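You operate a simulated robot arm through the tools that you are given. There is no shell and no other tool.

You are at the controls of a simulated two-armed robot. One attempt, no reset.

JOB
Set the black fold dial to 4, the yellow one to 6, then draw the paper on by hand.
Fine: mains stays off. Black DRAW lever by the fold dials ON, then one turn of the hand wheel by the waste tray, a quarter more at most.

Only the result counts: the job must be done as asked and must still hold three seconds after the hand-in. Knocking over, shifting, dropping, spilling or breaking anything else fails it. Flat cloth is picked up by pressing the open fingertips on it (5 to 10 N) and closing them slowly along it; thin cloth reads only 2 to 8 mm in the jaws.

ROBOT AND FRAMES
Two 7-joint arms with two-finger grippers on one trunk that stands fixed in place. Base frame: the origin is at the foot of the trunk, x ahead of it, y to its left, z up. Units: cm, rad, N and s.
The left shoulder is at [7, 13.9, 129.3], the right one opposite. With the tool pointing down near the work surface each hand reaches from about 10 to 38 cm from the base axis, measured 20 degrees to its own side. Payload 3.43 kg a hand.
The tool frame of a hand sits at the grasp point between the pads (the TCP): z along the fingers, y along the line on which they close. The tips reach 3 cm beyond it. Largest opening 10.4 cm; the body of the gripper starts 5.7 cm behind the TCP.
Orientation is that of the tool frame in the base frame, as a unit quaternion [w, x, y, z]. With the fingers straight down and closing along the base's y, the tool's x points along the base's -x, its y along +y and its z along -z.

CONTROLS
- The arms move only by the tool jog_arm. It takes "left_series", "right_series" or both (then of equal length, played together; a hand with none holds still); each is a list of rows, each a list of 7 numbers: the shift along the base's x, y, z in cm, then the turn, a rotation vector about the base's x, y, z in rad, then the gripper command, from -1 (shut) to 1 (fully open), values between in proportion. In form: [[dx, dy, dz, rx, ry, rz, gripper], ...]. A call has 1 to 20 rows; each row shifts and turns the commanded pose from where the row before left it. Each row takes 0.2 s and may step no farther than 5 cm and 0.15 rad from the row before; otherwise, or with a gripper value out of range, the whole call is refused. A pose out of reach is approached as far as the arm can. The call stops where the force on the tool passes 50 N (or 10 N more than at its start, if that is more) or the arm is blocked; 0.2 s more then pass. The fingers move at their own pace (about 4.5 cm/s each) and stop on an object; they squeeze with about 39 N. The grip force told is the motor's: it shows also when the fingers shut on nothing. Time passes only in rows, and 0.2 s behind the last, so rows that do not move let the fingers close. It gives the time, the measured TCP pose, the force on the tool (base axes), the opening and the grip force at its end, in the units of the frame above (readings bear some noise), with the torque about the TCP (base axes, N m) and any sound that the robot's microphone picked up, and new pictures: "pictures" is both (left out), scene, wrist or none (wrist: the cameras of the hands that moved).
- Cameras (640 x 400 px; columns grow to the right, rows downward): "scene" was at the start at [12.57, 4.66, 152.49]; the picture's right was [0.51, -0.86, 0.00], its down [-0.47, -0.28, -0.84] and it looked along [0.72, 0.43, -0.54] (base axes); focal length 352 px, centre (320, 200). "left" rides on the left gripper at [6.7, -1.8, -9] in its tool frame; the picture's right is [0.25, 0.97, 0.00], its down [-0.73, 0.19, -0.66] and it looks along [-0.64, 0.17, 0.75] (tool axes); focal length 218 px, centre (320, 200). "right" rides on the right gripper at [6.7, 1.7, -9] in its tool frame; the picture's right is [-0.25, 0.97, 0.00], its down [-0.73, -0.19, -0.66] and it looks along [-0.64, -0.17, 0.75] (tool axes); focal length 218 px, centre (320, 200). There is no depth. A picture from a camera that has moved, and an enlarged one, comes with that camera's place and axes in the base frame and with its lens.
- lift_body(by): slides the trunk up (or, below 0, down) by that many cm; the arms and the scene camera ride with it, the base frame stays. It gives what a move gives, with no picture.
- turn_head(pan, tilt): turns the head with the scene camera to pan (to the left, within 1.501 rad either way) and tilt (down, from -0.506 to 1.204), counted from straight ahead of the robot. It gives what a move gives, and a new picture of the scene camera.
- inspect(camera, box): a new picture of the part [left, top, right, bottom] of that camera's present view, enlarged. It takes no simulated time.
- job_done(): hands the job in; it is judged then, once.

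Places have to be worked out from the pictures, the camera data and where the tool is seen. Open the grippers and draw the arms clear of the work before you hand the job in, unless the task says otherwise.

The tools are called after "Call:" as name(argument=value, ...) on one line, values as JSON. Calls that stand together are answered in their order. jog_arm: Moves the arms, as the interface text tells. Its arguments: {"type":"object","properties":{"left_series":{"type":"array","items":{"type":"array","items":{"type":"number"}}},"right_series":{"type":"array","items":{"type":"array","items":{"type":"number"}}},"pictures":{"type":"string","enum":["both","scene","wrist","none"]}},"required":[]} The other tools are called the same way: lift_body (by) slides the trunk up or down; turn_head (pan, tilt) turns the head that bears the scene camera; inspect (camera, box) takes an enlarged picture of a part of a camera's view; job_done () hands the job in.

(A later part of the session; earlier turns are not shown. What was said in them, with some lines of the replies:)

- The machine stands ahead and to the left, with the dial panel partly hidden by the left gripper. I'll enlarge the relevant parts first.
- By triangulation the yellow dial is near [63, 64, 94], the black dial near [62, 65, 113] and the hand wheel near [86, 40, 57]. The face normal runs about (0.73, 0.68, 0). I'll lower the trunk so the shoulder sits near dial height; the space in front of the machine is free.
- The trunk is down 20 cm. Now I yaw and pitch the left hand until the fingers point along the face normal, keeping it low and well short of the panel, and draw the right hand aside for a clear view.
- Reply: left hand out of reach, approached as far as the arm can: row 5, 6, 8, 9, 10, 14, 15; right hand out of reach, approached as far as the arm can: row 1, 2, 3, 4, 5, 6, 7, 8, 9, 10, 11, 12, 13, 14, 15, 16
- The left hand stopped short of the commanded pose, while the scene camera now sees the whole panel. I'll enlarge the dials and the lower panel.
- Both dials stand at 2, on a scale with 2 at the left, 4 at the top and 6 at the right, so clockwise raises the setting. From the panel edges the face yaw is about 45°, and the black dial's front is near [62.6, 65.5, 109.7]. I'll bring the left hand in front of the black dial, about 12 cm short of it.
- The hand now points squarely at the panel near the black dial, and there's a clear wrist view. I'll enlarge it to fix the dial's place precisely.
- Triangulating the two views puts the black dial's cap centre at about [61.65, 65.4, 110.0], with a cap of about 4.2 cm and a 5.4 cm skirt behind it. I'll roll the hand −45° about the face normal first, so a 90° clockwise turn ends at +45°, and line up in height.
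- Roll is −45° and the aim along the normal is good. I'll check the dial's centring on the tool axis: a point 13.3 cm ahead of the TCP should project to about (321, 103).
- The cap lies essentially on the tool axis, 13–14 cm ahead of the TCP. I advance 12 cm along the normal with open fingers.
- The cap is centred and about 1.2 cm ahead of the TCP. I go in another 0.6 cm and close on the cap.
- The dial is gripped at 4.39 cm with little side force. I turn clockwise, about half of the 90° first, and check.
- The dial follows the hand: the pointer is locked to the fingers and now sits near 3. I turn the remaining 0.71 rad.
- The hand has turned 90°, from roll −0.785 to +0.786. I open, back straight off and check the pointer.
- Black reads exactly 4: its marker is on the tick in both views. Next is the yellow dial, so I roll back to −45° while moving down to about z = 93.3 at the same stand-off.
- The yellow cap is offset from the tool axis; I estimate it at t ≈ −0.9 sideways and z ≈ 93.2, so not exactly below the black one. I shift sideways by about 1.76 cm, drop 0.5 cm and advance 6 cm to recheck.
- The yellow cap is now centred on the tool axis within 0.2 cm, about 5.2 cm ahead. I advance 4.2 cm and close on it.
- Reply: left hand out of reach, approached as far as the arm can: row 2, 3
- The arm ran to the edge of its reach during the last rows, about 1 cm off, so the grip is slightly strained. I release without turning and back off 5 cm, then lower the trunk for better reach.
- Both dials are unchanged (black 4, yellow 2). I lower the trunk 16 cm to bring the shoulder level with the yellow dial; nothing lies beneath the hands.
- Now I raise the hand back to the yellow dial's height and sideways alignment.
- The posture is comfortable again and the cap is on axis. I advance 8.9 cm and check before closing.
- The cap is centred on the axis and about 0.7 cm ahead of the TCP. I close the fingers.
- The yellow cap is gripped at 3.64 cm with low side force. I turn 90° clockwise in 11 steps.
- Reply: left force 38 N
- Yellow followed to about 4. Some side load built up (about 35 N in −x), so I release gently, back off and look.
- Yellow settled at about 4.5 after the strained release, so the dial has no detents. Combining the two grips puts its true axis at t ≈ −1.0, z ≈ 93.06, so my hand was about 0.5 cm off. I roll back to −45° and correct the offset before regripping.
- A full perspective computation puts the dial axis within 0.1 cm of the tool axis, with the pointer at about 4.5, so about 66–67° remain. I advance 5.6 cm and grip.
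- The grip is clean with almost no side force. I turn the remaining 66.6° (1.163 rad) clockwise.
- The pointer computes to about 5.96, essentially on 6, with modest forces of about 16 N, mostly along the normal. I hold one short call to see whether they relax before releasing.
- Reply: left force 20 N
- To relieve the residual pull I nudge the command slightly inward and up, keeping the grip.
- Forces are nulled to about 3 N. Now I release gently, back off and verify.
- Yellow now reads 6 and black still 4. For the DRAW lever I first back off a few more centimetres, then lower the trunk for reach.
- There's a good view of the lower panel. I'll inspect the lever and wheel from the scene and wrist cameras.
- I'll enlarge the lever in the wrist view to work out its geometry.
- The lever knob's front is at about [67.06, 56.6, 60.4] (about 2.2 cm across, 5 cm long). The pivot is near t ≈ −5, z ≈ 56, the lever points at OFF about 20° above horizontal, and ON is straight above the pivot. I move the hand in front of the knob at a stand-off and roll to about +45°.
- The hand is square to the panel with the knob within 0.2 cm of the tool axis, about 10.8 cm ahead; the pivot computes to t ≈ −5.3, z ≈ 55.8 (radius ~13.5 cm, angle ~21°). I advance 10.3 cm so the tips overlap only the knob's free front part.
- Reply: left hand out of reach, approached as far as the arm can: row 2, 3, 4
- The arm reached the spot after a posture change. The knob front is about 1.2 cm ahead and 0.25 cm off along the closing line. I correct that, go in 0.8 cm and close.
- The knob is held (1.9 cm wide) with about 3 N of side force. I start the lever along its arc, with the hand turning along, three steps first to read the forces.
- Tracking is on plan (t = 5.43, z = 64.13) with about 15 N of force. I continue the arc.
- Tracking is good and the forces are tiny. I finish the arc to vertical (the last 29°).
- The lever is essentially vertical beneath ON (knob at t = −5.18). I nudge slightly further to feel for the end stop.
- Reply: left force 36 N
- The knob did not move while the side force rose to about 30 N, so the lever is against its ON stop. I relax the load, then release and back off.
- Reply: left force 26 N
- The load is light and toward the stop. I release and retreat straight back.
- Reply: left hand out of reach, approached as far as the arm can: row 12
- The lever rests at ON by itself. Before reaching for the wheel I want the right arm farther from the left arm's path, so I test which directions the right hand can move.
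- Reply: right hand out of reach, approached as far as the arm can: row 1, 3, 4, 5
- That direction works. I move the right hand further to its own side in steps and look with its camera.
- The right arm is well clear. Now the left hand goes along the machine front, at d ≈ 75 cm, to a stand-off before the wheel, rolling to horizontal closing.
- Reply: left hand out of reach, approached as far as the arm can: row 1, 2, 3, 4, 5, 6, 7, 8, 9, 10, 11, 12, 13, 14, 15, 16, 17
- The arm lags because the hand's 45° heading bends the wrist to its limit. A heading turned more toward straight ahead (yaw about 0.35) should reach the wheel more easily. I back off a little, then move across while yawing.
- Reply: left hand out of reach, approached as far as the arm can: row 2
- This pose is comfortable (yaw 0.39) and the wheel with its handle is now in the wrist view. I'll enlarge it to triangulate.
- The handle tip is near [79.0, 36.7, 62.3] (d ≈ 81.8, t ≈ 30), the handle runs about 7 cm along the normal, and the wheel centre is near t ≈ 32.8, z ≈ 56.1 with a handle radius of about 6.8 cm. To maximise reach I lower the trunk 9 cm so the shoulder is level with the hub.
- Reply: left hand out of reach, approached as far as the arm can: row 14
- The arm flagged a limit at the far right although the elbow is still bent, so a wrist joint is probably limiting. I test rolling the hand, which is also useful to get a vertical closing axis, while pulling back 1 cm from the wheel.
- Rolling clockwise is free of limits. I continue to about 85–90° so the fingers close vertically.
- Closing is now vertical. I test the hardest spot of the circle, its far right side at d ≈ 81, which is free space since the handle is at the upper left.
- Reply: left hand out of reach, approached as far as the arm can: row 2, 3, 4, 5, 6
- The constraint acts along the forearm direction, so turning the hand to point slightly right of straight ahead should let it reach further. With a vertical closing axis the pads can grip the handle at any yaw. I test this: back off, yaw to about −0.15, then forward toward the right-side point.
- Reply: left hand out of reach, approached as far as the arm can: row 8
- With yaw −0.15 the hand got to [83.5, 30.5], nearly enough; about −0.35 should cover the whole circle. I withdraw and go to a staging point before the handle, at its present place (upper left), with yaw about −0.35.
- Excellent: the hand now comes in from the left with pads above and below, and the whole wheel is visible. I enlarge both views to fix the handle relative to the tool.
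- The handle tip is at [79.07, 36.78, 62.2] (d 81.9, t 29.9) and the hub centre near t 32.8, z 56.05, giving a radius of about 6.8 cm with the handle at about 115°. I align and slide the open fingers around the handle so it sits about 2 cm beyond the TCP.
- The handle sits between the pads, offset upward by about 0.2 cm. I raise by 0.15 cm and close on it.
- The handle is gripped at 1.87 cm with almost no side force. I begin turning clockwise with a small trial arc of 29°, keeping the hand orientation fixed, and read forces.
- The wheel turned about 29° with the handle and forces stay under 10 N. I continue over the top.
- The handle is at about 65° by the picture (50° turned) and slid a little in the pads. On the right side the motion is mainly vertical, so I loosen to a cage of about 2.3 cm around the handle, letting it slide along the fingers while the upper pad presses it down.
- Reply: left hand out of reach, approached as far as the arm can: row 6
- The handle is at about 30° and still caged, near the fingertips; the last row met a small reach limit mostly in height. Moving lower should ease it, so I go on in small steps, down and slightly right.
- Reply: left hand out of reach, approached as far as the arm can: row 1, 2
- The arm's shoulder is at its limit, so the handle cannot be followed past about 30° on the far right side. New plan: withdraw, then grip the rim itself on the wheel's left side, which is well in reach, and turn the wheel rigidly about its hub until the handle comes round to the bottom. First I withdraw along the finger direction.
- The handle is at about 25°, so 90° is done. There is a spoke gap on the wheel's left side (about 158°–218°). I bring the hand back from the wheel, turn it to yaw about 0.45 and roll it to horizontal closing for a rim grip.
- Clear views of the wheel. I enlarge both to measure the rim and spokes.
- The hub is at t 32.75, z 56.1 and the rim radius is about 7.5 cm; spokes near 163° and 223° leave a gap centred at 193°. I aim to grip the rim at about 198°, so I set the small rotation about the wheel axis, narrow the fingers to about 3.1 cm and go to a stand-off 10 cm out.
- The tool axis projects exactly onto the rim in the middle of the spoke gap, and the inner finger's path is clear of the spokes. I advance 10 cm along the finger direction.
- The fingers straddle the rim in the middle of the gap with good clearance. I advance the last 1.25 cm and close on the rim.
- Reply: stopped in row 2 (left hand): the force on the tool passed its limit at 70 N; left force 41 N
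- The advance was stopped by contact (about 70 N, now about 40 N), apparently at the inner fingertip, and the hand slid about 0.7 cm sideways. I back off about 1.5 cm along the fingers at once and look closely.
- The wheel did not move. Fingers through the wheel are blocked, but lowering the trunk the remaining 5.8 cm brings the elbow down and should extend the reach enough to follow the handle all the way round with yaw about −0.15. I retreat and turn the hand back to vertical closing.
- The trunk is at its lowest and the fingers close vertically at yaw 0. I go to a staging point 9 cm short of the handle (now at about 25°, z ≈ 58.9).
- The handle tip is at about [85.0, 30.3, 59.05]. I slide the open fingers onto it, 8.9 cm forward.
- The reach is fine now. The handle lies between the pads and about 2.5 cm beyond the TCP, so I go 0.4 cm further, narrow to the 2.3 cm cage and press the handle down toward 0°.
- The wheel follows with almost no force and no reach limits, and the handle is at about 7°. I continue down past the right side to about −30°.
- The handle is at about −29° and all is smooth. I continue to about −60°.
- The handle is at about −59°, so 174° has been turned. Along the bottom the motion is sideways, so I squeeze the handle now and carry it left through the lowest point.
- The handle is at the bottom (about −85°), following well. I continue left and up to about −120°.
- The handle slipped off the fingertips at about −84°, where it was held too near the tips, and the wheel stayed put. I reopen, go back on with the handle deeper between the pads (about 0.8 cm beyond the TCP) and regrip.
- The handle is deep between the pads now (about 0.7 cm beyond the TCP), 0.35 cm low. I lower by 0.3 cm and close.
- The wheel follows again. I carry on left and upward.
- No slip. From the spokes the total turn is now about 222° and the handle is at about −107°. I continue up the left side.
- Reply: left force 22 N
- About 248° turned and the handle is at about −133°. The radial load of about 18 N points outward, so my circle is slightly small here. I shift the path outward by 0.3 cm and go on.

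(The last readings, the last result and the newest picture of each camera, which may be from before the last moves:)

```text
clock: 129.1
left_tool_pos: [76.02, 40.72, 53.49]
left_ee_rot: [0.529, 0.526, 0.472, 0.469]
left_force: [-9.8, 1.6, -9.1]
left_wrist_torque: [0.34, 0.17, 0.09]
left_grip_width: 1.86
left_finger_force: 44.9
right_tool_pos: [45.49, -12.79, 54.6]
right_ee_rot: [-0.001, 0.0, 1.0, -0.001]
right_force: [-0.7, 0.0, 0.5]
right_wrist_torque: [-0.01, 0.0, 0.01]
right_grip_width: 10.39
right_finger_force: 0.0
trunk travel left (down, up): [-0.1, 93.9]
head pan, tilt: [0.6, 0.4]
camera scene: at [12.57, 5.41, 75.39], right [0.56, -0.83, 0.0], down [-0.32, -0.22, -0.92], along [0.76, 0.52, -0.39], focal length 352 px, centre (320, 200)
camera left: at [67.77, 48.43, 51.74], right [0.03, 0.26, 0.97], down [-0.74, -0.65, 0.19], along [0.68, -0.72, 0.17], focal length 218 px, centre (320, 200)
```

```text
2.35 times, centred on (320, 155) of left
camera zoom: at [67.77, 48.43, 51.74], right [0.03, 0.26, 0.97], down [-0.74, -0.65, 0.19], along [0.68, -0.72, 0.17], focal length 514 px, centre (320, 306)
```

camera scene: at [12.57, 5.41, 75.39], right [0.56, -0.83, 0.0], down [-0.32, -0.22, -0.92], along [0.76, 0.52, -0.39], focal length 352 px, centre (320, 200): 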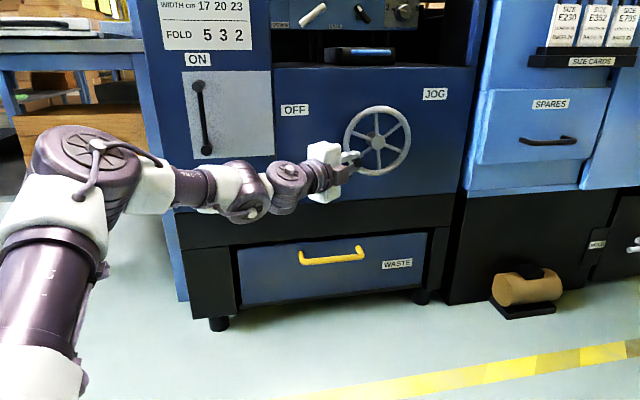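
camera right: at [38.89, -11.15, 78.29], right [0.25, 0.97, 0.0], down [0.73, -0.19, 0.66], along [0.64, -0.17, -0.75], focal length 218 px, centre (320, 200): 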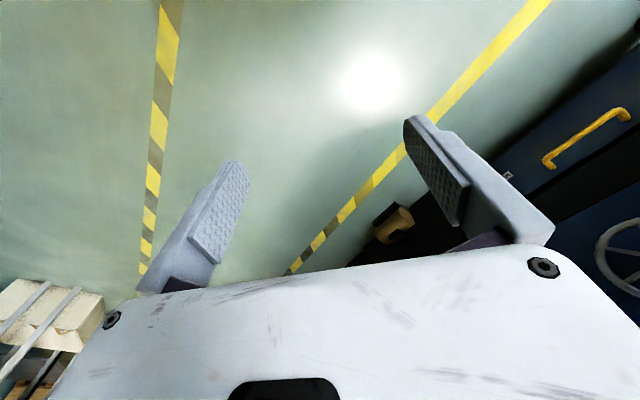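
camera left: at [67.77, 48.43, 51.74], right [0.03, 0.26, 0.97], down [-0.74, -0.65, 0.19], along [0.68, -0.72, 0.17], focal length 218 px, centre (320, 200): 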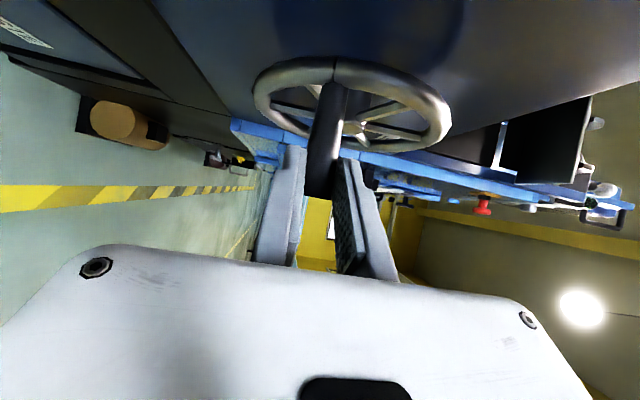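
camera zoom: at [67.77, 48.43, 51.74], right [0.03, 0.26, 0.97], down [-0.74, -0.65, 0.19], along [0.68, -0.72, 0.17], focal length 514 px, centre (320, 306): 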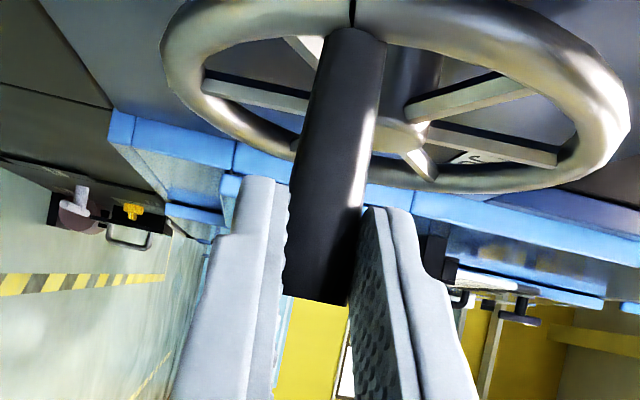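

About 274° turned and the handle is at about −158° with light forces. I continue up the left side.

Call:
jog_arm(left_series=[[-0.17, 0.14, 0.62, 0, 0, 0, -1], [-0.107, 0.107, 0.675, 0, 0, 0, -1], [-0.06, 0.06, 0.653, 0, 0, 0, -1], [-0.008, 0.008, 0.679, 0, 0, 0, -1], [0.037, -0.037, 0.678, 0, 0, 0, -1], [0.084, -0.084, 0.669, 0, 0, 0, -1]], pictures="both")

Call:
inspect(camera="scene", box=[320, 90, 440, 210])

Call:
inspect(camera="left", box=[220, 70, 420, 240])

```text
clock: 130.5
left_tool_pos: [75.74, 40.89, 57.35]
left_ee_rot: [0.529, 0.526, 0.472, 0.469]
left_force: [5.2, 7.9, -5.0]
left_wrist_torque: [0.38, 0.09, 0.22]
left_grip_width: 1.87
left_finger_force: 45.1
right_tool_pos: [45.58, -12.88, 54.56]
right_ee_rot: [0.0, 0.0, 1.0, -0.001]
right_force: [0.5, 0.1, -0.8]
right_wrist_torque: [0.0, -0.02, 0.01]
right_grip_width: 10.39
right_finger_force: 0.1
trunk travel left (down, up): [-0.1, 93.9]
head pan, tilt: [0.6, 0.4]
camera scene: at [12.62, 5.44, 75.37], right [0.56, -0.83, 0.0], down [-0.32, -0.22, -0.92], along [0.76, 0.52, -0.39], focal length 352 px, centre (320, 200)
camera left: at [67.52, 48.58, 55.6], right [0.03, 0.26, 0.97], down [-0.73, -0.65, 0.2], along [0.68, -0.72, 0.17], focal length 218 px, centre (320, 200)
```

scene: 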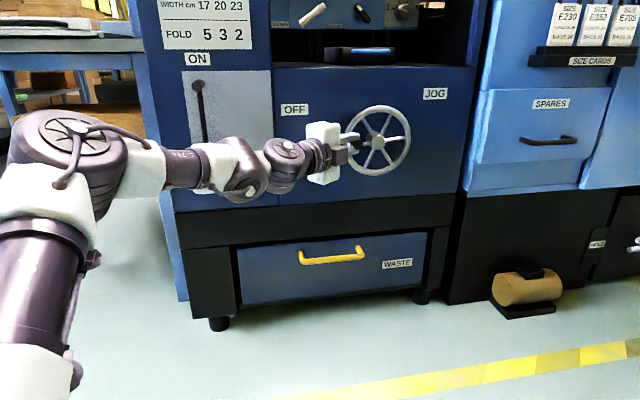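
left: 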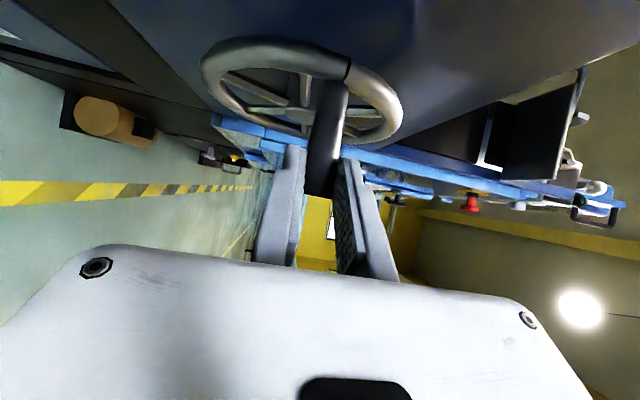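

```text
3.33 times, centred on (380, 150) of scene
camera zoom: at [12.62, 5.44, 75.37], right [0.56, -0.83, 0.0], down [-0.32, -0.22, -0.92], along [0.76, 0.52, -0.39], focal length 1174 px, centre (120, 367)
```

zoom: 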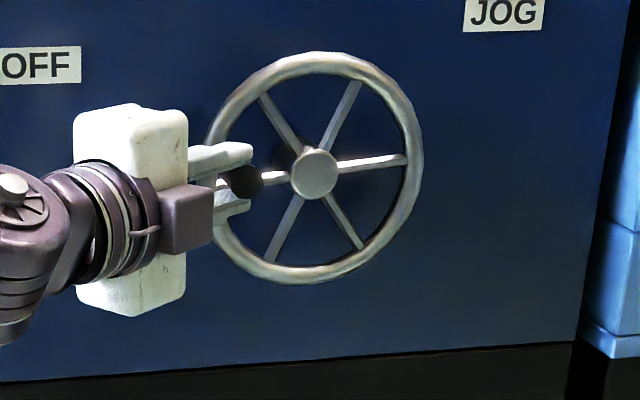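

```text
2.35 times, centred on (320, 155) of left
camera zoom: at [67.52, 48.58, 55.6], right [0.03, 0.26, 0.97], down [-0.73, -0.65, 0.2], along [0.68, -0.72, 0.17], focal length 514 px, centre (320, 306)
```

zoom: 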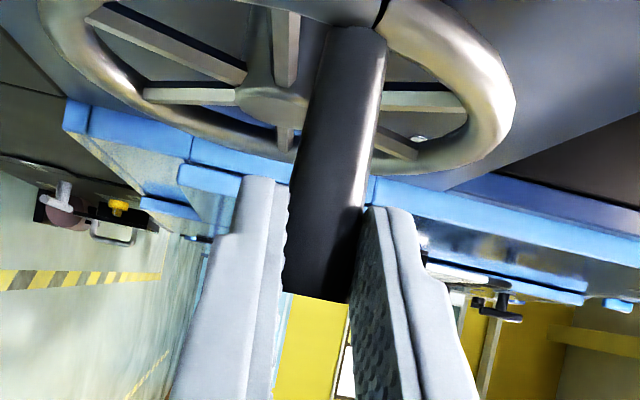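

About 307° turned (handle at 168.5°). I carry on over the upper left.

Call:
jog_arm(left_series=[[0.132, -0.132, 0.654, 0, 0, 0, -1], [0.177, -0.177, 0.632, 0, 0, 0, -1], [0.221, -0.221, 0.605, 0, 0, 0, -1], [0.262, -0.262, 0.57, 0, 0, 0, -1], [0.301, -0.301, 0.529, 0, 0, 0, -1], [0.336, -0.336, 0.484, 0, 0, 0, -1]], pictures="both")

Call:
inspect(camera="scene", box=[320, 90, 440, 210])

Call:
inspect(camera="left", box=[220, 70, 420, 240])

```text
clock: 131.9
left_tool_pos: [77.3, 39.3, 60.82]
left_ee_rot: [0.528, 0.527, 0.472, 0.469]
left_force: [1.6, 3.5, -6.2]
left_wrist_torque: [0.56, -0.1, 0.11]
left_grip_width: 1.88
left_finger_force: 45.1
right_tool_pos: [45.72, -12.91, 54.51]
right_ee_rot: [-0.001, 0.0, 1.0, 0.001]
right_force: [-1.0, 0.1, -0.2]
right_wrist_torque: [0.01, 0.01, 0.01]
right_grip_width: 10.41
right_finger_force: 0.0
trunk travel left (down, up): [-0.1, 93.9]
head pan, tilt: [0.6, 0.4]
camera scene: at [12.6, 5.4, 75.37], right [0.56, -0.83, 0.0], down [-0.32, -0.22, -0.92], along [0.76, 0.52, -0.39], focal length 352 px, centre (320, 200)
camera left: at [69.04, 47.04, 59.04], right [0.03, 0.26, 0.97], down [-0.74, -0.65, 0.2], along [0.68, -0.72, 0.17], focal length 218 px, centre (320, 200)
```

scene: 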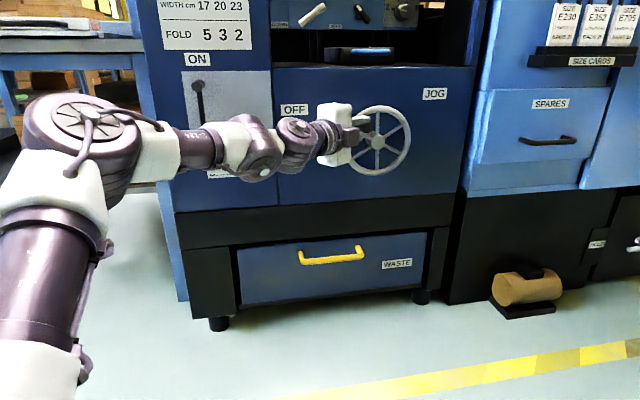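
left: 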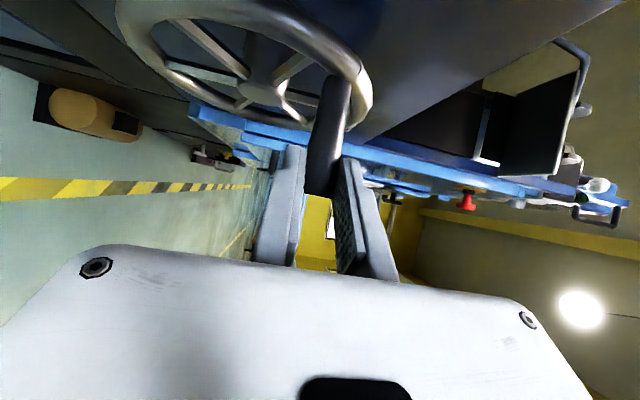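

```text
3.33 times, centred on (380, 150) of scene
camera zoom: at [12.6, 5.4, 75.37], right [0.56, -0.83, 0.0], down [-0.32, -0.22, -0.92], along [0.76, 0.52, -0.39], focal length 1174 px, centre (120, 367)
```

zoom: 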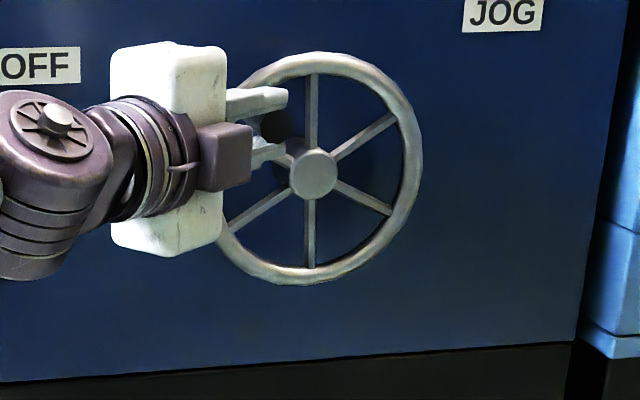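

```text
2.35 times, centred on (320, 155) of left
camera zoom: at [69.04, 47.04, 59.04], right [0.03, 0.26, 0.97], down [-0.74, -0.65, 0.2], along [0.68, -0.72, 0.17], focal length 514 px, centre (320, 306)
```

zoom: 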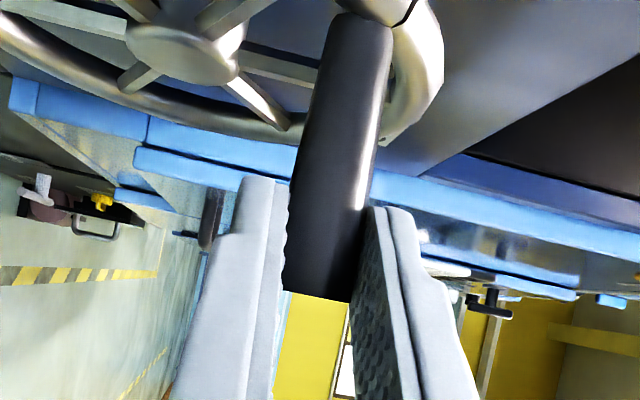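

About 338.5° turned (handle at 136.6°). I carry it on over the top to about 383° in total.

Call:
jog_arm(left_series=[[0.369, -0.369, 0.435, 0, 0, 0, -1], [0.399, -0.399, 0.381, 0, 0, 0, -1], [0.423, -0.423, 0.322, 0, 0, 0, -1], [0.444, -0.444, 0.262, 0, 0, 0, -1], [0.46, -0.46, 0.197, 0, 0, 0, -1], [0.471, -0.471, 0.131, 0, 0, 0, -1], [0.479, -0.479, 0.064, 0, 0, 0, -1], [0.48, -0.48, -0.003, 0, 0, 0, -1]], pictures="both")

Call:
inspect(camera="scene", box=[320, 90, 440, 210])

Call:
inspect(camera="left", box=[220, 70, 420, 240])

```text
clock: 133.7
left_tool_pos: [80.66, 35.96, 62.9]
left_ee_rot: [0.53, 0.526, 0.472, 0.47]
left_force: [-0.3, 5.1, 0.6]
left_wrist_torque: [0.25, -0.02, 0.58]
left_grip_width: 1.84
left_finger_force: 44.9
right_tool_pos: [45.55, -12.73, 54.57]
right_ee_rot: [0.0, 0.0, 1.0, 0.001]
right_force: [0.3, -0.5, 0.0]
right_wrist_torque: [-0.02, -0.01, -0.01]
right_grip_width: 10.38
right_finger_force: 0.1
trunk travel left (down, up): [-0.1, 93.9]
head pan, tilt: [0.6, 0.4]
camera scene: at [12.51, 5.38, 75.41], right [0.56, -0.83, 0.0], down [-0.32, -0.22, -0.92], along [0.76, 0.52, -0.39], focal length 352 px, centre (320, 200)
camera left: at [72.47, 43.58, 61.05], right [0.03, 0.26, 0.97], down [-0.74, -0.65, 0.19], along [0.68, -0.72, 0.17], focal length 218 px, centre (320, 200)
```

scene: 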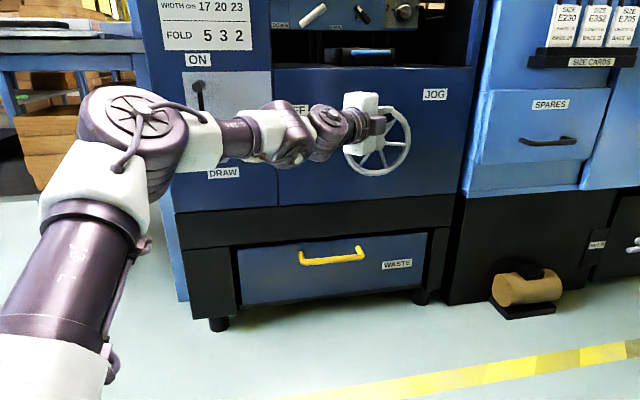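
left: 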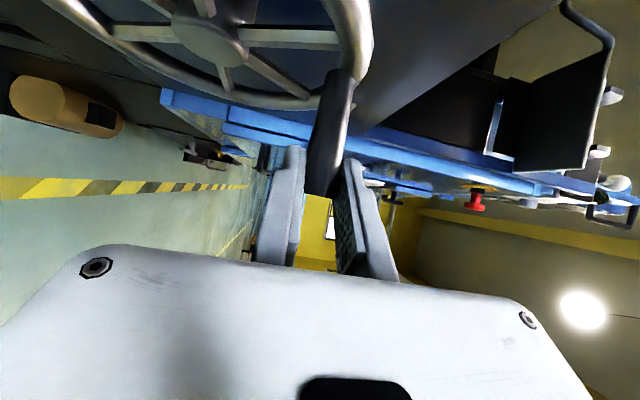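

```text
3.33 times, centred on (380, 150) of scene
camera zoom: at [12.51, 5.38, 75.41], right [0.56, -0.83, 0.0], down [-0.32, -0.22, -0.92], along [0.76, 0.52, -0.39], focal length 1174 px, centre (120, 367)
```

zoom: 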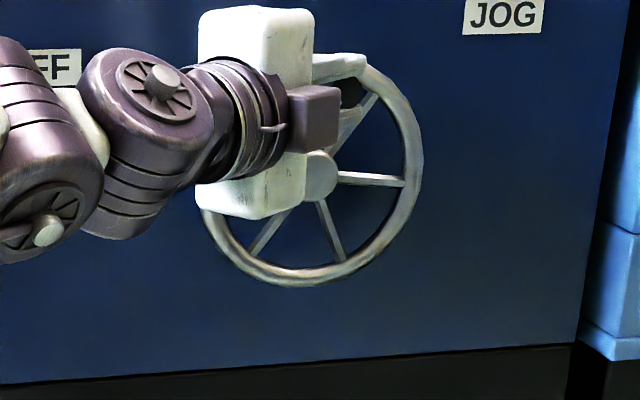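

```text
2.35 times, centred on (320, 155) of left
camera zoom: at [72.47, 43.58, 61.05], right [0.03, 0.26, 0.97], down [-0.74, -0.65, 0.19], along [0.68, -0.72, 0.17], focal length 514 px, centre (320, 306)
```

zoom: 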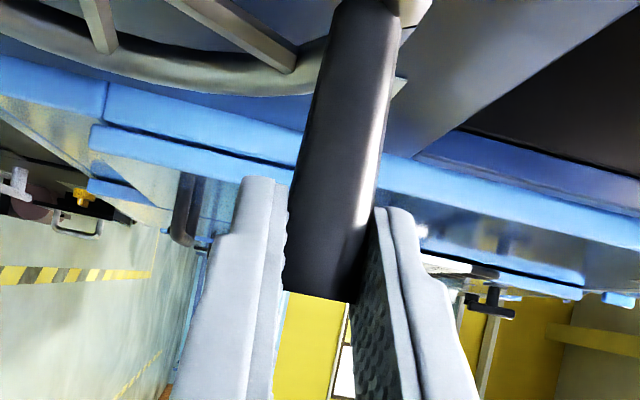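

Spoke angles give about 380° of total turn, just over one turn. I add about 17° so the result sits well inside the 360–450° window, then check before releasing.

Call:
jog_arm(left_series=[[0.48, -0.48, -0.034, 0, 0, 0, -1], [0.475, -0.475, -0.101, 0, 0, 0, -1], [0.466, -0.466, -0.168, 0, 0, 0, -1], [0, 0, 0, 0, 0, 0, -1]], pictures="scene")

Call:
inspect(camera="scene", box=[320, 90, 440, 210])

```text
clock: 134.7
left_tool_pos: [82.05, 34.41, 62.81]
left_ee_rot: [0.53, 0.524, 0.471, 0.472]
left_force: [11.8, 13.1, 17.9]
left_wrist_torque: [0.05, 0.03, -0.2]
left_grip_width: 1.87
left_finger_force: 45.1
right_tool_pos: [45.55, -12.84, 54.68]
right_ee_rot: [0.001, -0.001, 1.0, 0.0]
right_force: [-0.4, -0.9, 0.8]
right_wrist_torque: [0.04, 0.04, 0.0]
right_grip_width: 10.4
right_finger_force: 0.2
trunk travel left (down, up): [-0.1, 93.9]
head pan, tilt: [0.6, 0.4]
camera scene: at [12.45, 5.37, 75.43], right [0.56, -0.83, 0.0], down [-0.32, -0.22, -0.92], along [0.76, 0.52, -0.39], focal length 352 px, centre (320, 200)
```

scene: 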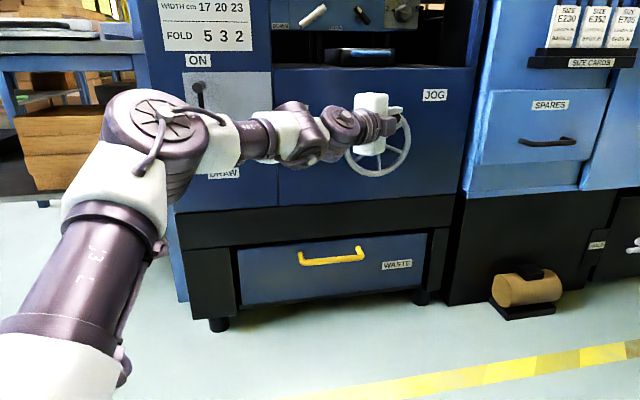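

```text
3.33 times, centred on (380, 150) of scene
camera zoom: at [12.45, 5.37, 75.43], right [0.56, -0.83, 0.0], down [-0.32, -0.22, -0.92], along [0.76, 0.52, -0.39], focal length 1174 px, centre (120, 367)
```

zoom: 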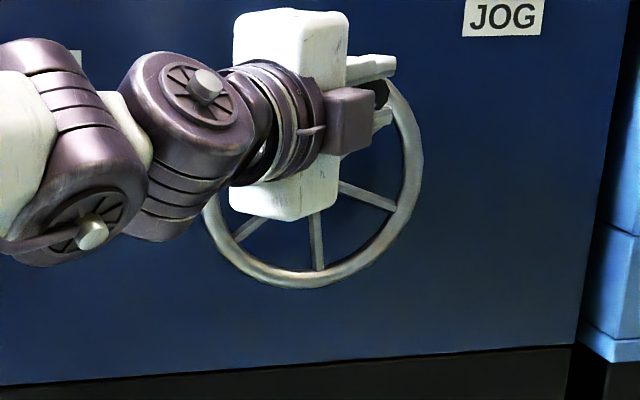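

The spokes give about 393° (1.09 turns). I relax the residual load, then open gently and withdraw along the fingers.

Call:
jog_arm(left_series=[[0.1, 0.1, 0.25, 0, 0, 0, -1], [0, 0, 0, 0, 0, 0, -1]], pictures="none")

```text
clock: 135.3
left_tool_pos: [82.05, 34.33, 62.9]
left_ee_rot: [0.528, 0.527, 0.472, 0.469]
left_force: [5.1, 6.5, 12.4]
left_wrist_torque: [0.21, -0.07, 0.46]
left_grip_width: 1.84
left_finger_force: 44.6
right_tool_pos: [45.43, -12.93, 54.71]
right_ee_rot: [0.001, 0.0, 1.0, 0.0]
right_force: [0.5, 1.0, 0.0]
right_wrist_torque: [-0.01, 0.02, 0.02]
right_grip_width: 10.41
right_finger_force: 0.1
trunk travel left (down, up): [-0.1, 93.9]
head pan, tilt: [0.6, 0.4]
```

Call:
jog_arm(left_series=[[0.05, 0.05, 0.25, 0, 0, 0, -1], [0, 0, 0, 0, 0, 0, -1], [0, 0, 0, 0, 0, 0, -0.5], [0, 0, 0, 0, 0, 0, 0], [0, 0, 0, 0, 0, 0, 0.2], [0, 0, 0, 0, 0, 0, 0.2], [-1.2, 0.14, 0, 0, 0, 0, 0.2], [-1.2, 0.14, 0, 0, 0, 0, 0.2], [-1.2, 0.14, 0, 0, 0, 0, 0.2], [-1.2, 0.14, 0, 0, 0, 0, 0.2], [-1.2, 0.14, 0, 0, 0, 0, 0.2], [-1.2, 0.14, 0, 0, 0, 0, 0.2], [-1.2, 0.14, 0, 0, 0, 0, 0.2], [-1.2, 0.14, 0, 0, 0, 0, 0.2], [-1.2, 0.14, 0, 0, 0, 0, 0.2]], pictures="both")

Call:
inspect(camera="scene", box=[320, 90, 440, 210])

```text
clock: 138.5
left_tool_pos: [71.37, 35.76, 62.88]
left_ee_rot: [0.528, 0.526, 0.472, 0.47]
left_force: [0.7, -0.7, -0.5]
left_wrist_torque: [-0.02, 0.02, -0.01]
left_grip_width: 6.24
left_finger_force: 0.0
right_tool_pos: [45.52, -12.81, 54.51]
right_ee_rot: [0.0, 0.0, 1.0, 0.0]
right_force: [0.1, -0.3, 0.1]
right_wrist_torque: [0.02, 0.0, -0.01]
right_grip_width: 10.41
right_finger_force: 0.2
trunk travel left (down, up): [-0.1, 93.9]
head pan, tilt: [0.6, 0.4]
camera scene: at [12.53, 5.36, 75.39], right [0.56, -0.83, 0.0], down [-0.32, -0.22, -0.92], along [0.76, 0.52, -0.39], focal length 352 px, centre (320, 200)
camera left: at [63.24, 43.55, 61.12], right [0.03, 0.25, 0.97], down [-0.74, -0.65, 0.19], along [0.68, -0.72, 0.17], focal length 218 px, centre (320, 200)
```

scene: 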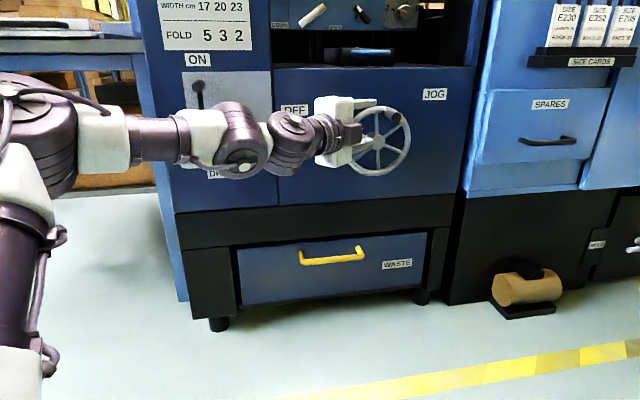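
left: 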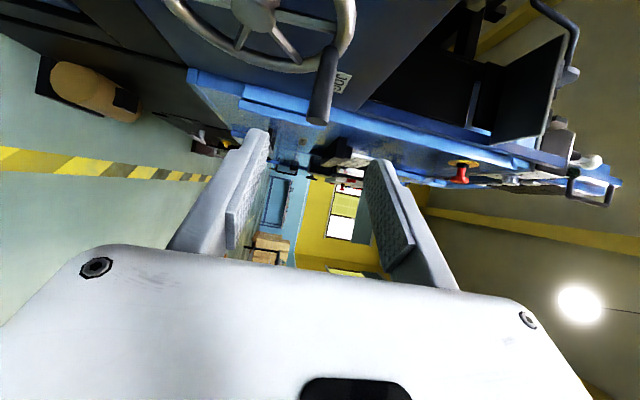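

```text
3.33 times, centred on (380, 150) of scene
camera zoom: at [12.53, 5.36, 75.39], right [0.56, -0.83, 0.0], down [-0.32, -0.22, -0.92], along [0.76, 0.52, -0.39], focal length 1174 px, centre (120, 367)
```

zoom: 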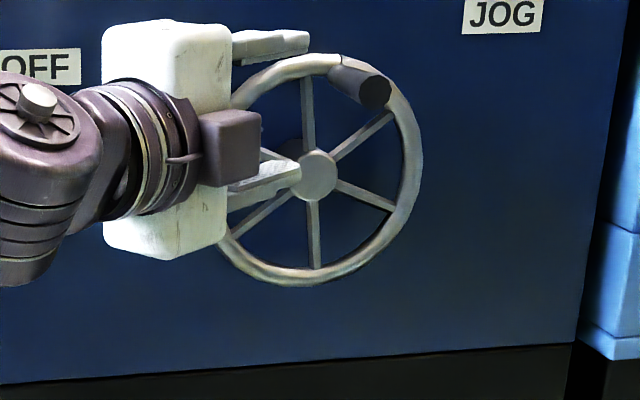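

The handle now rests at about 80°, a total turn of about 395° (1.10 turns) clockwise. I draw the left arm well back, open the gripper fully, and turn the head to check everything.

Call:
jog_arm(left_series=[[-1.3, 0, 0, 0, 0, 0, 0.6], [-1.3, 0, 0, 0, 0, 0, 1], [-1.3, 0, 0, 0, 0, 0, 1], [-1.3, 0, 0, 0, 0, 0, 1], [-1.3, 0, 0, 0, 0, 0, 1], [-1.3, 0, 0, 0, 0, 0, 1], [-1.3, 0, 0, 0, 0, 0, 1], [-1.3, 0, 0, 0, 0, 0, 1], [-1.3, 0, 0, 0, 0, 0, 1], [-1.3, 0, 0, 0, 0, 0, 1]], pictures="none")

Call:
turn_head(pan=0.7, tilt=0.0)

```text
clock: 140.7
left_tool_pos: [58.42, 35.63, 62.91]
left_ee_rot: [0.528, 0.527, 0.472, 0.47]
left_force: [-0.2, 0.3, -0.6]
left_wrist_torque: [-0.02, 0.03, 0.02]
left_grip_width: 10.42
left_finger_force: 0.1
right_tool_pos: [45.45, -12.91, 54.61]
right_ee_rot: [-0.001, 0.0, 1.0, 0.0]
right_force: [0.2, 0.4, 0.5]
right_wrist_torque: [0.0, -0.01, -0.03]
right_grip_width: 10.41
right_finger_force: 0.0
trunk travel left (down, up): [-0.1, 93.9]
head pan, tilt: [0.6, 0.4]
```

```text
clock: 141.5
left_tool_pos: [58.44, 35.71, 62.9]
left_ee_rot: [0.529, 0.527, 0.471, 0.469]
left_force: [-0.3, 0.5, -0.9]
left_wrist_torque: [-0.02, 0.01, 0.03]
left_grip_width: 10.38
left_finger_force: 0.0
right_tool_pos: [45.5, -12.8, 54.45]
right_ee_rot: [0.0, 0.0, 1.0, 0.0]
right_force: [-0.3, -0.1, 0.9]
right_wrist_torque: [0.0, 0.0, -0.01]
right_grip_width: 10.41
right_finger_force: 0.0
trunk travel left (down, up): [-0.1, 93.9]
head pan, tilt: [0.7, 0.0]
camera scene: at [11.77, 5.92, 79.08], right [0.64, -0.77, 0.0], down [0.0, 0.0, -1.0], along [0.77, 0.64, 0.0], focal length 352 px, centre (320, 200)
```

scene: 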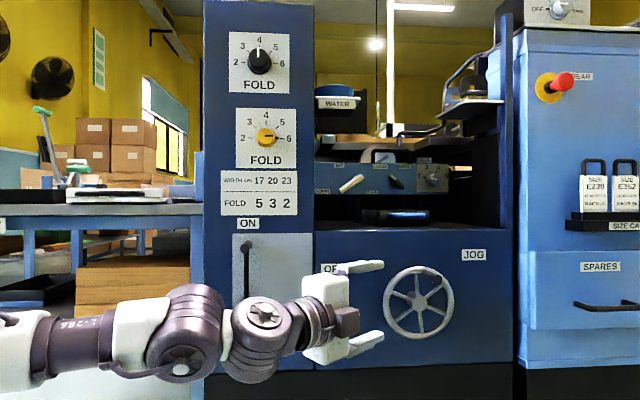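

A frontal view. I inspect dials, lever, wheel and the mains switch.

Call:
inspect(camera="scene", box=[200, 20, 320, 180])

Call:
inspect(camera="scene", box=[210, 200, 330, 320])

Call:
inspect(camera="scene", box=[360, 240, 490, 350])

Call:
inspect(camera="scene", box=[500, 0, 640, 110])

Call:
inspect(camera="scene", box=[300, 70, 510, 240])

```text
2.50 times, centred on (260, 100) of scene
camera zoom: at [11.77, 5.92, 79.08], right [0.64, -0.77, 0.0], down [0.0, 0.0, -1.0], along [0.77, 0.64, 0.0], focal length 881 px, centre (470, 450)
```

zoom: 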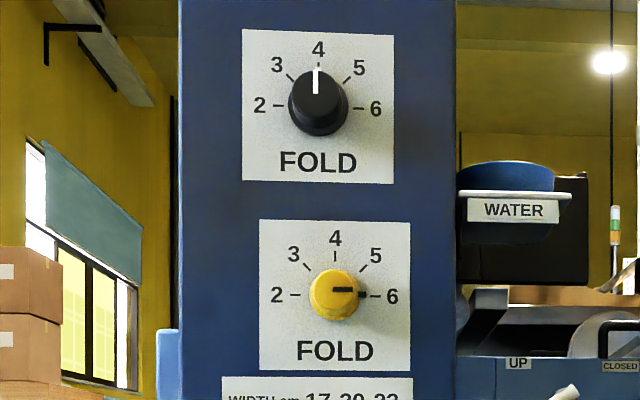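

```text
3.33 times, centred on (270, 260) of scene
camera zoom: at [11.77, 5.92, 79.08], right [0.64, -0.77, 0.0], down [0.0, 0.0, -1.0], along [0.77, 0.64, 0.0], focal length 1174 px, centre (487, 0)
```

zoom: 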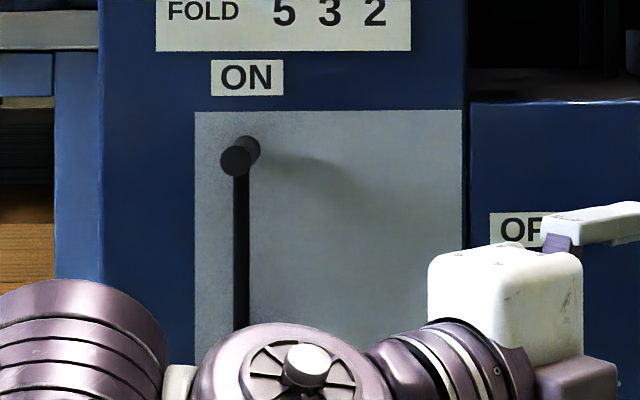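

```text
3.64 times, centred on (425, 295) of scene
camera zoom: at [11.77, 5.92, 79.08], right [0.64, -0.77, 0.0], down [0.0, 0.0, -1.0], along [0.77, 0.64, 0.0], focal length 1281 px, centre (-62, -146)
```

zoom: 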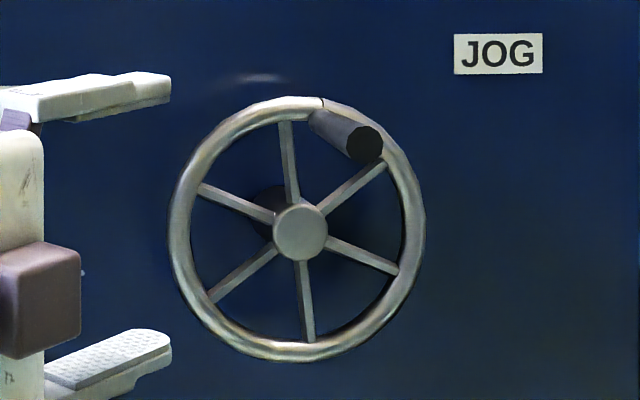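

```text
3.64 times, centred on (570, 55) of scene
camera zoom: at [11.77, 5.92, 79.08], right [0.64, -0.77, 0.0], down [0.0, 0.0, -1.0], along [0.77, 0.64, 0.0], focal length 1281 px, centre (-589, 727)
```

zoom: 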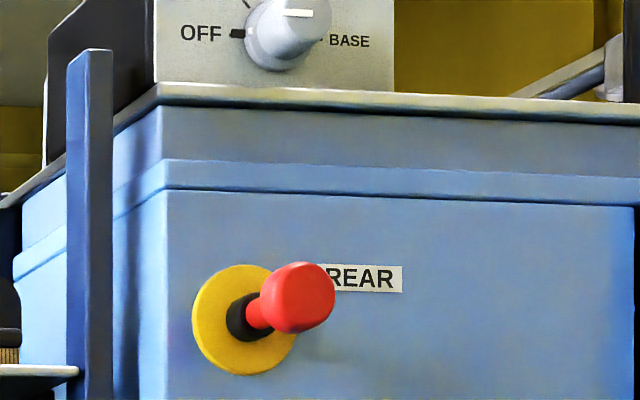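

```text
2.35 times, centred on (405, 155) of scene
camera zoom: at [11.77, 5.92, 79.08], right [0.64, -0.77, 0.0], down [0.0, 0.0, -1.0], along [0.77, 0.64, 0.0], focal length 829 px, centre (120, 306)
```

zoom: 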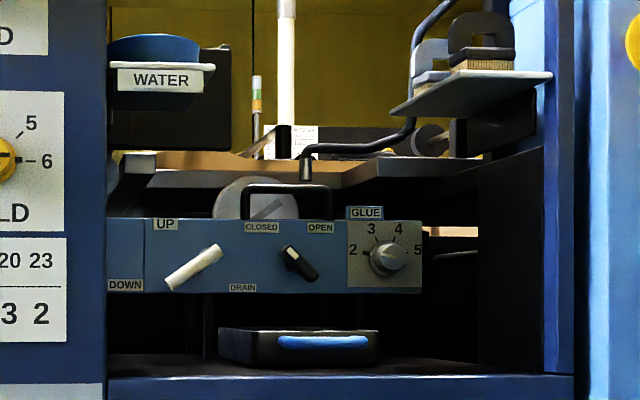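

Black is at 4, yellow at 6, the lever vertical at ON, the wheel turned, and everything else looks untouched. I draw the left arm back further and raise the trunk to compare the paper area with the first pictures.

Call:
jog_arm(left_series=[[-1.3, 0, 0, 0, 0, 0, 1], [-1.3, 0, 0, 0, 0, 0, 1], [-1.3, 0, 0, 0, 0, 0, 1], [-1.3, 0, 0, 0, 0, 0, 1], [-1.3, 0, 0, 0, 0, 0, 1], [-1.3, 0, 0, 0, 0, 0, 1]], pictures="none")

Call:
lift_body(by=58.7)

Call:
turn_head(pan=0.534, tilt=0.576)

```text
clock: 142.9
left_tool_pos: [50.5, 35.76, 62.95]
left_ee_rot: [0.529, 0.527, 0.471, 0.47]
left_force: [1.2, -0.2, -0.2]
left_wrist_torque: [0.0, -0.01, 0.0]
left_grip_width: 10.4
left_finger_force: 0.0
right_tool_pos: [45.7, -12.83, 54.53]
right_ee_rot: [-0.001, 0.0, 1.0, 0.0]
right_force: [0.1, -1.3, 0.7]
right_wrist_torque: [0.0, -0.02, 0.03]
right_grip_width: 10.4
right_finger_force: 0.0
trunk travel left (down, up): [-0.1, 93.9]
head pan, tilt: [0.7, 0.0]
```

```text
refused: 58.7 is not a number from -40 to 40
```

```text
clock: 143.9
left_tool_pos: [50.58, 35.78, 62.88]
left_ee_rot: [0.53, 0.527, 0.471, 0.469]
left_force: [0.4, 0.2, 1.1]
left_wrist_torque: [0.02, 0.02, 0.03]
left_grip_width: 10.41
left_finger_force: 0.0
right_tool_pos: [45.56, -12.84, 54.51]
right_ee_rot: [0.0, -0.001, 1.0, 0.0]
right_force: [-0.1, 0.2, -0.2]
right_wrist_torque: [0.0, 0.0, -0.01]
right_grip_width: 10.43
right_finger_force: 0.1
trunk travel left (down, up): [-0.1, 93.9]
head pan, tilt: [0.534, 0.576]
camera scene: at [12.55, 4.66, 73.8], right [0.51, -0.86, 0.0], down [-0.47, -0.28, -0.84], along [0.72, 0.43, -0.54], focal length 352 px, centre (320, 200)
```

scene: 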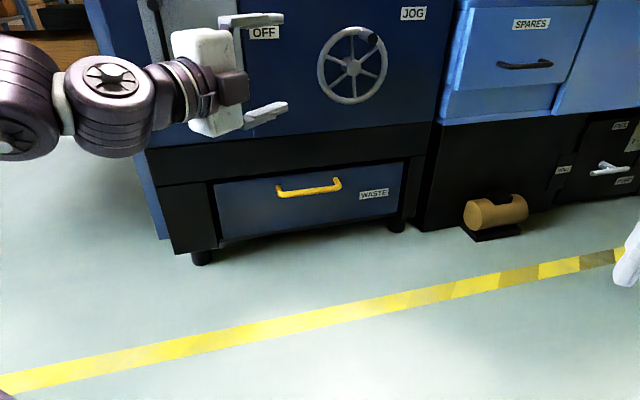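

The lift is limited to 40 cm a call, so I raise it in two steps and look again from the earlier height.

Call:
lift_body(by=30)

Call:
lift_body(by=28.7)

Call:
inspect(camera="scene", box=[0, 0, 640, 400])

Call:
inspect(camera="scene", box=[230, 0, 450, 200])

```text
clock: 146.9
left_tool_pos: [50.52, 35.79, 92.85]
left_ee_rot: [0.529, 0.527, 0.471, 0.469]
left_force: [0.6, -0.5, -0.5]
left_wrist_torque: [0.03, 0.0, -0.03]
left_grip_width: 10.4
left_finger_force: 0.1
right_tool_pos: [45.62, -12.88, 84.61]
right_ee_rot: [0.0, 0.0, 1.0, 0.0]
right_force: [1.0, 0.8, 0.2]
right_wrist_torque: [0.02, 0.01, 0.02]
right_grip_width: 10.41
right_finger_force: 0.1
trunk travel left (down, up): [-30.1, 63.9]
head pan, tilt: [0.534, 0.576]
```

```text
clock: 149.8
left_tool_pos: [50.65, 35.68, 121.5]
left_ee_rot: [0.528, 0.528, 0.471, 0.469]
left_force: [-0.3, 0.4, 0.7]
left_wrist_torque: [-0.02, 0.03, -0.03]
left_grip_width: 10.38
left_finger_force: 0.1
right_tool_pos: [45.62, -12.89, 113.3]
right_ee_rot: [0.0, 0.0, 1.0, 0.0]
right_force: [0.0, -0.6, 1.1]
right_wrist_torque: [0.0, -0.01, -0.02]
right_grip_width: 10.41
right_finger_force: 0.0
trunk travel left (down, up): [-58.8, 35.2]
head pan, tilt: [0.534, 0.576]
```

```text
1.00 times, centred on (320, 200) of scene (not enlarged: the box is as wide or as high as the picture)
camera zoom: at [12.57, 4.67, 132.48], right [0.51, -0.86, 0.0], down [-0.47, -0.28, -0.84], along [0.72, 0.43, -0.54], focal length 352 px, centre (320, 200)
```

zoom: 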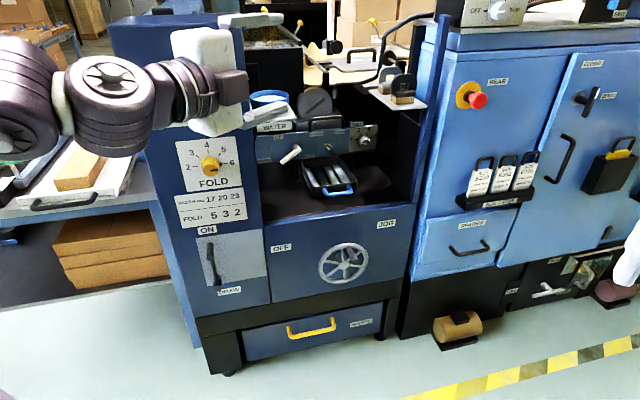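

```text
2.00 times, centred on (340, 100) of scene
camera zoom: at [12.57, 4.67, 132.48], right [0.51, -0.86, 0.0], down [-0.47, -0.28, -0.84], along [0.72, 0.43, -0.54], focal length 704 px, centre (280, 400)
```

zoom: 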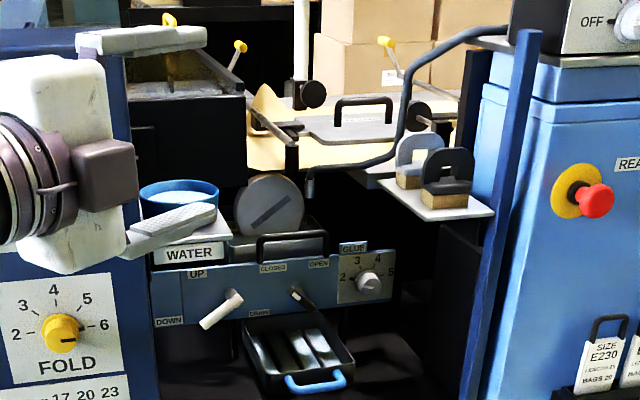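

From the earlier viewpoint all reads as asked: black was 4 in the frontal view, yellow 6, the DRAW lever at ON, the wheel turned about 1.1 turns, and the mains knob at OFF. Both grippers are open and clear of the machine. I hand the job in.

Call:
job_done()

```text
The job is handed in.
```

The job is handed in. The dials and lever are set as you asked and the hand wheel has been turned about 1.1 turns. I could not see any paper move.

- **Black fold dial:** set to 4, checked from the front.
- **Yellow fold dial:** set to 6, checked from the front.
- **DRAW lever:** moved up to ON against its stop; it stays there by itself.
- **Hand wheel:** turned clockwise by about 395°, measured from the spokes and the handle. That is inside your limit of one turn plus a quarter.
- **Mains:** I did not touch any mains control. The one knob I can see marked OFF, on the cabinet to the right, still points to OFF.

**Wheel direction:** nothing on or near the wheel shows which way to turn it, so I chose clockwise.

**Contact with the wheel:** while trying a different grip, one fingertip pressed against the wheel with up to 70 N. I backed off at once. The wheel had not moved, and I saw no damage.

Nothing else appears to have moved. Both grippers are open and clear of the machine.
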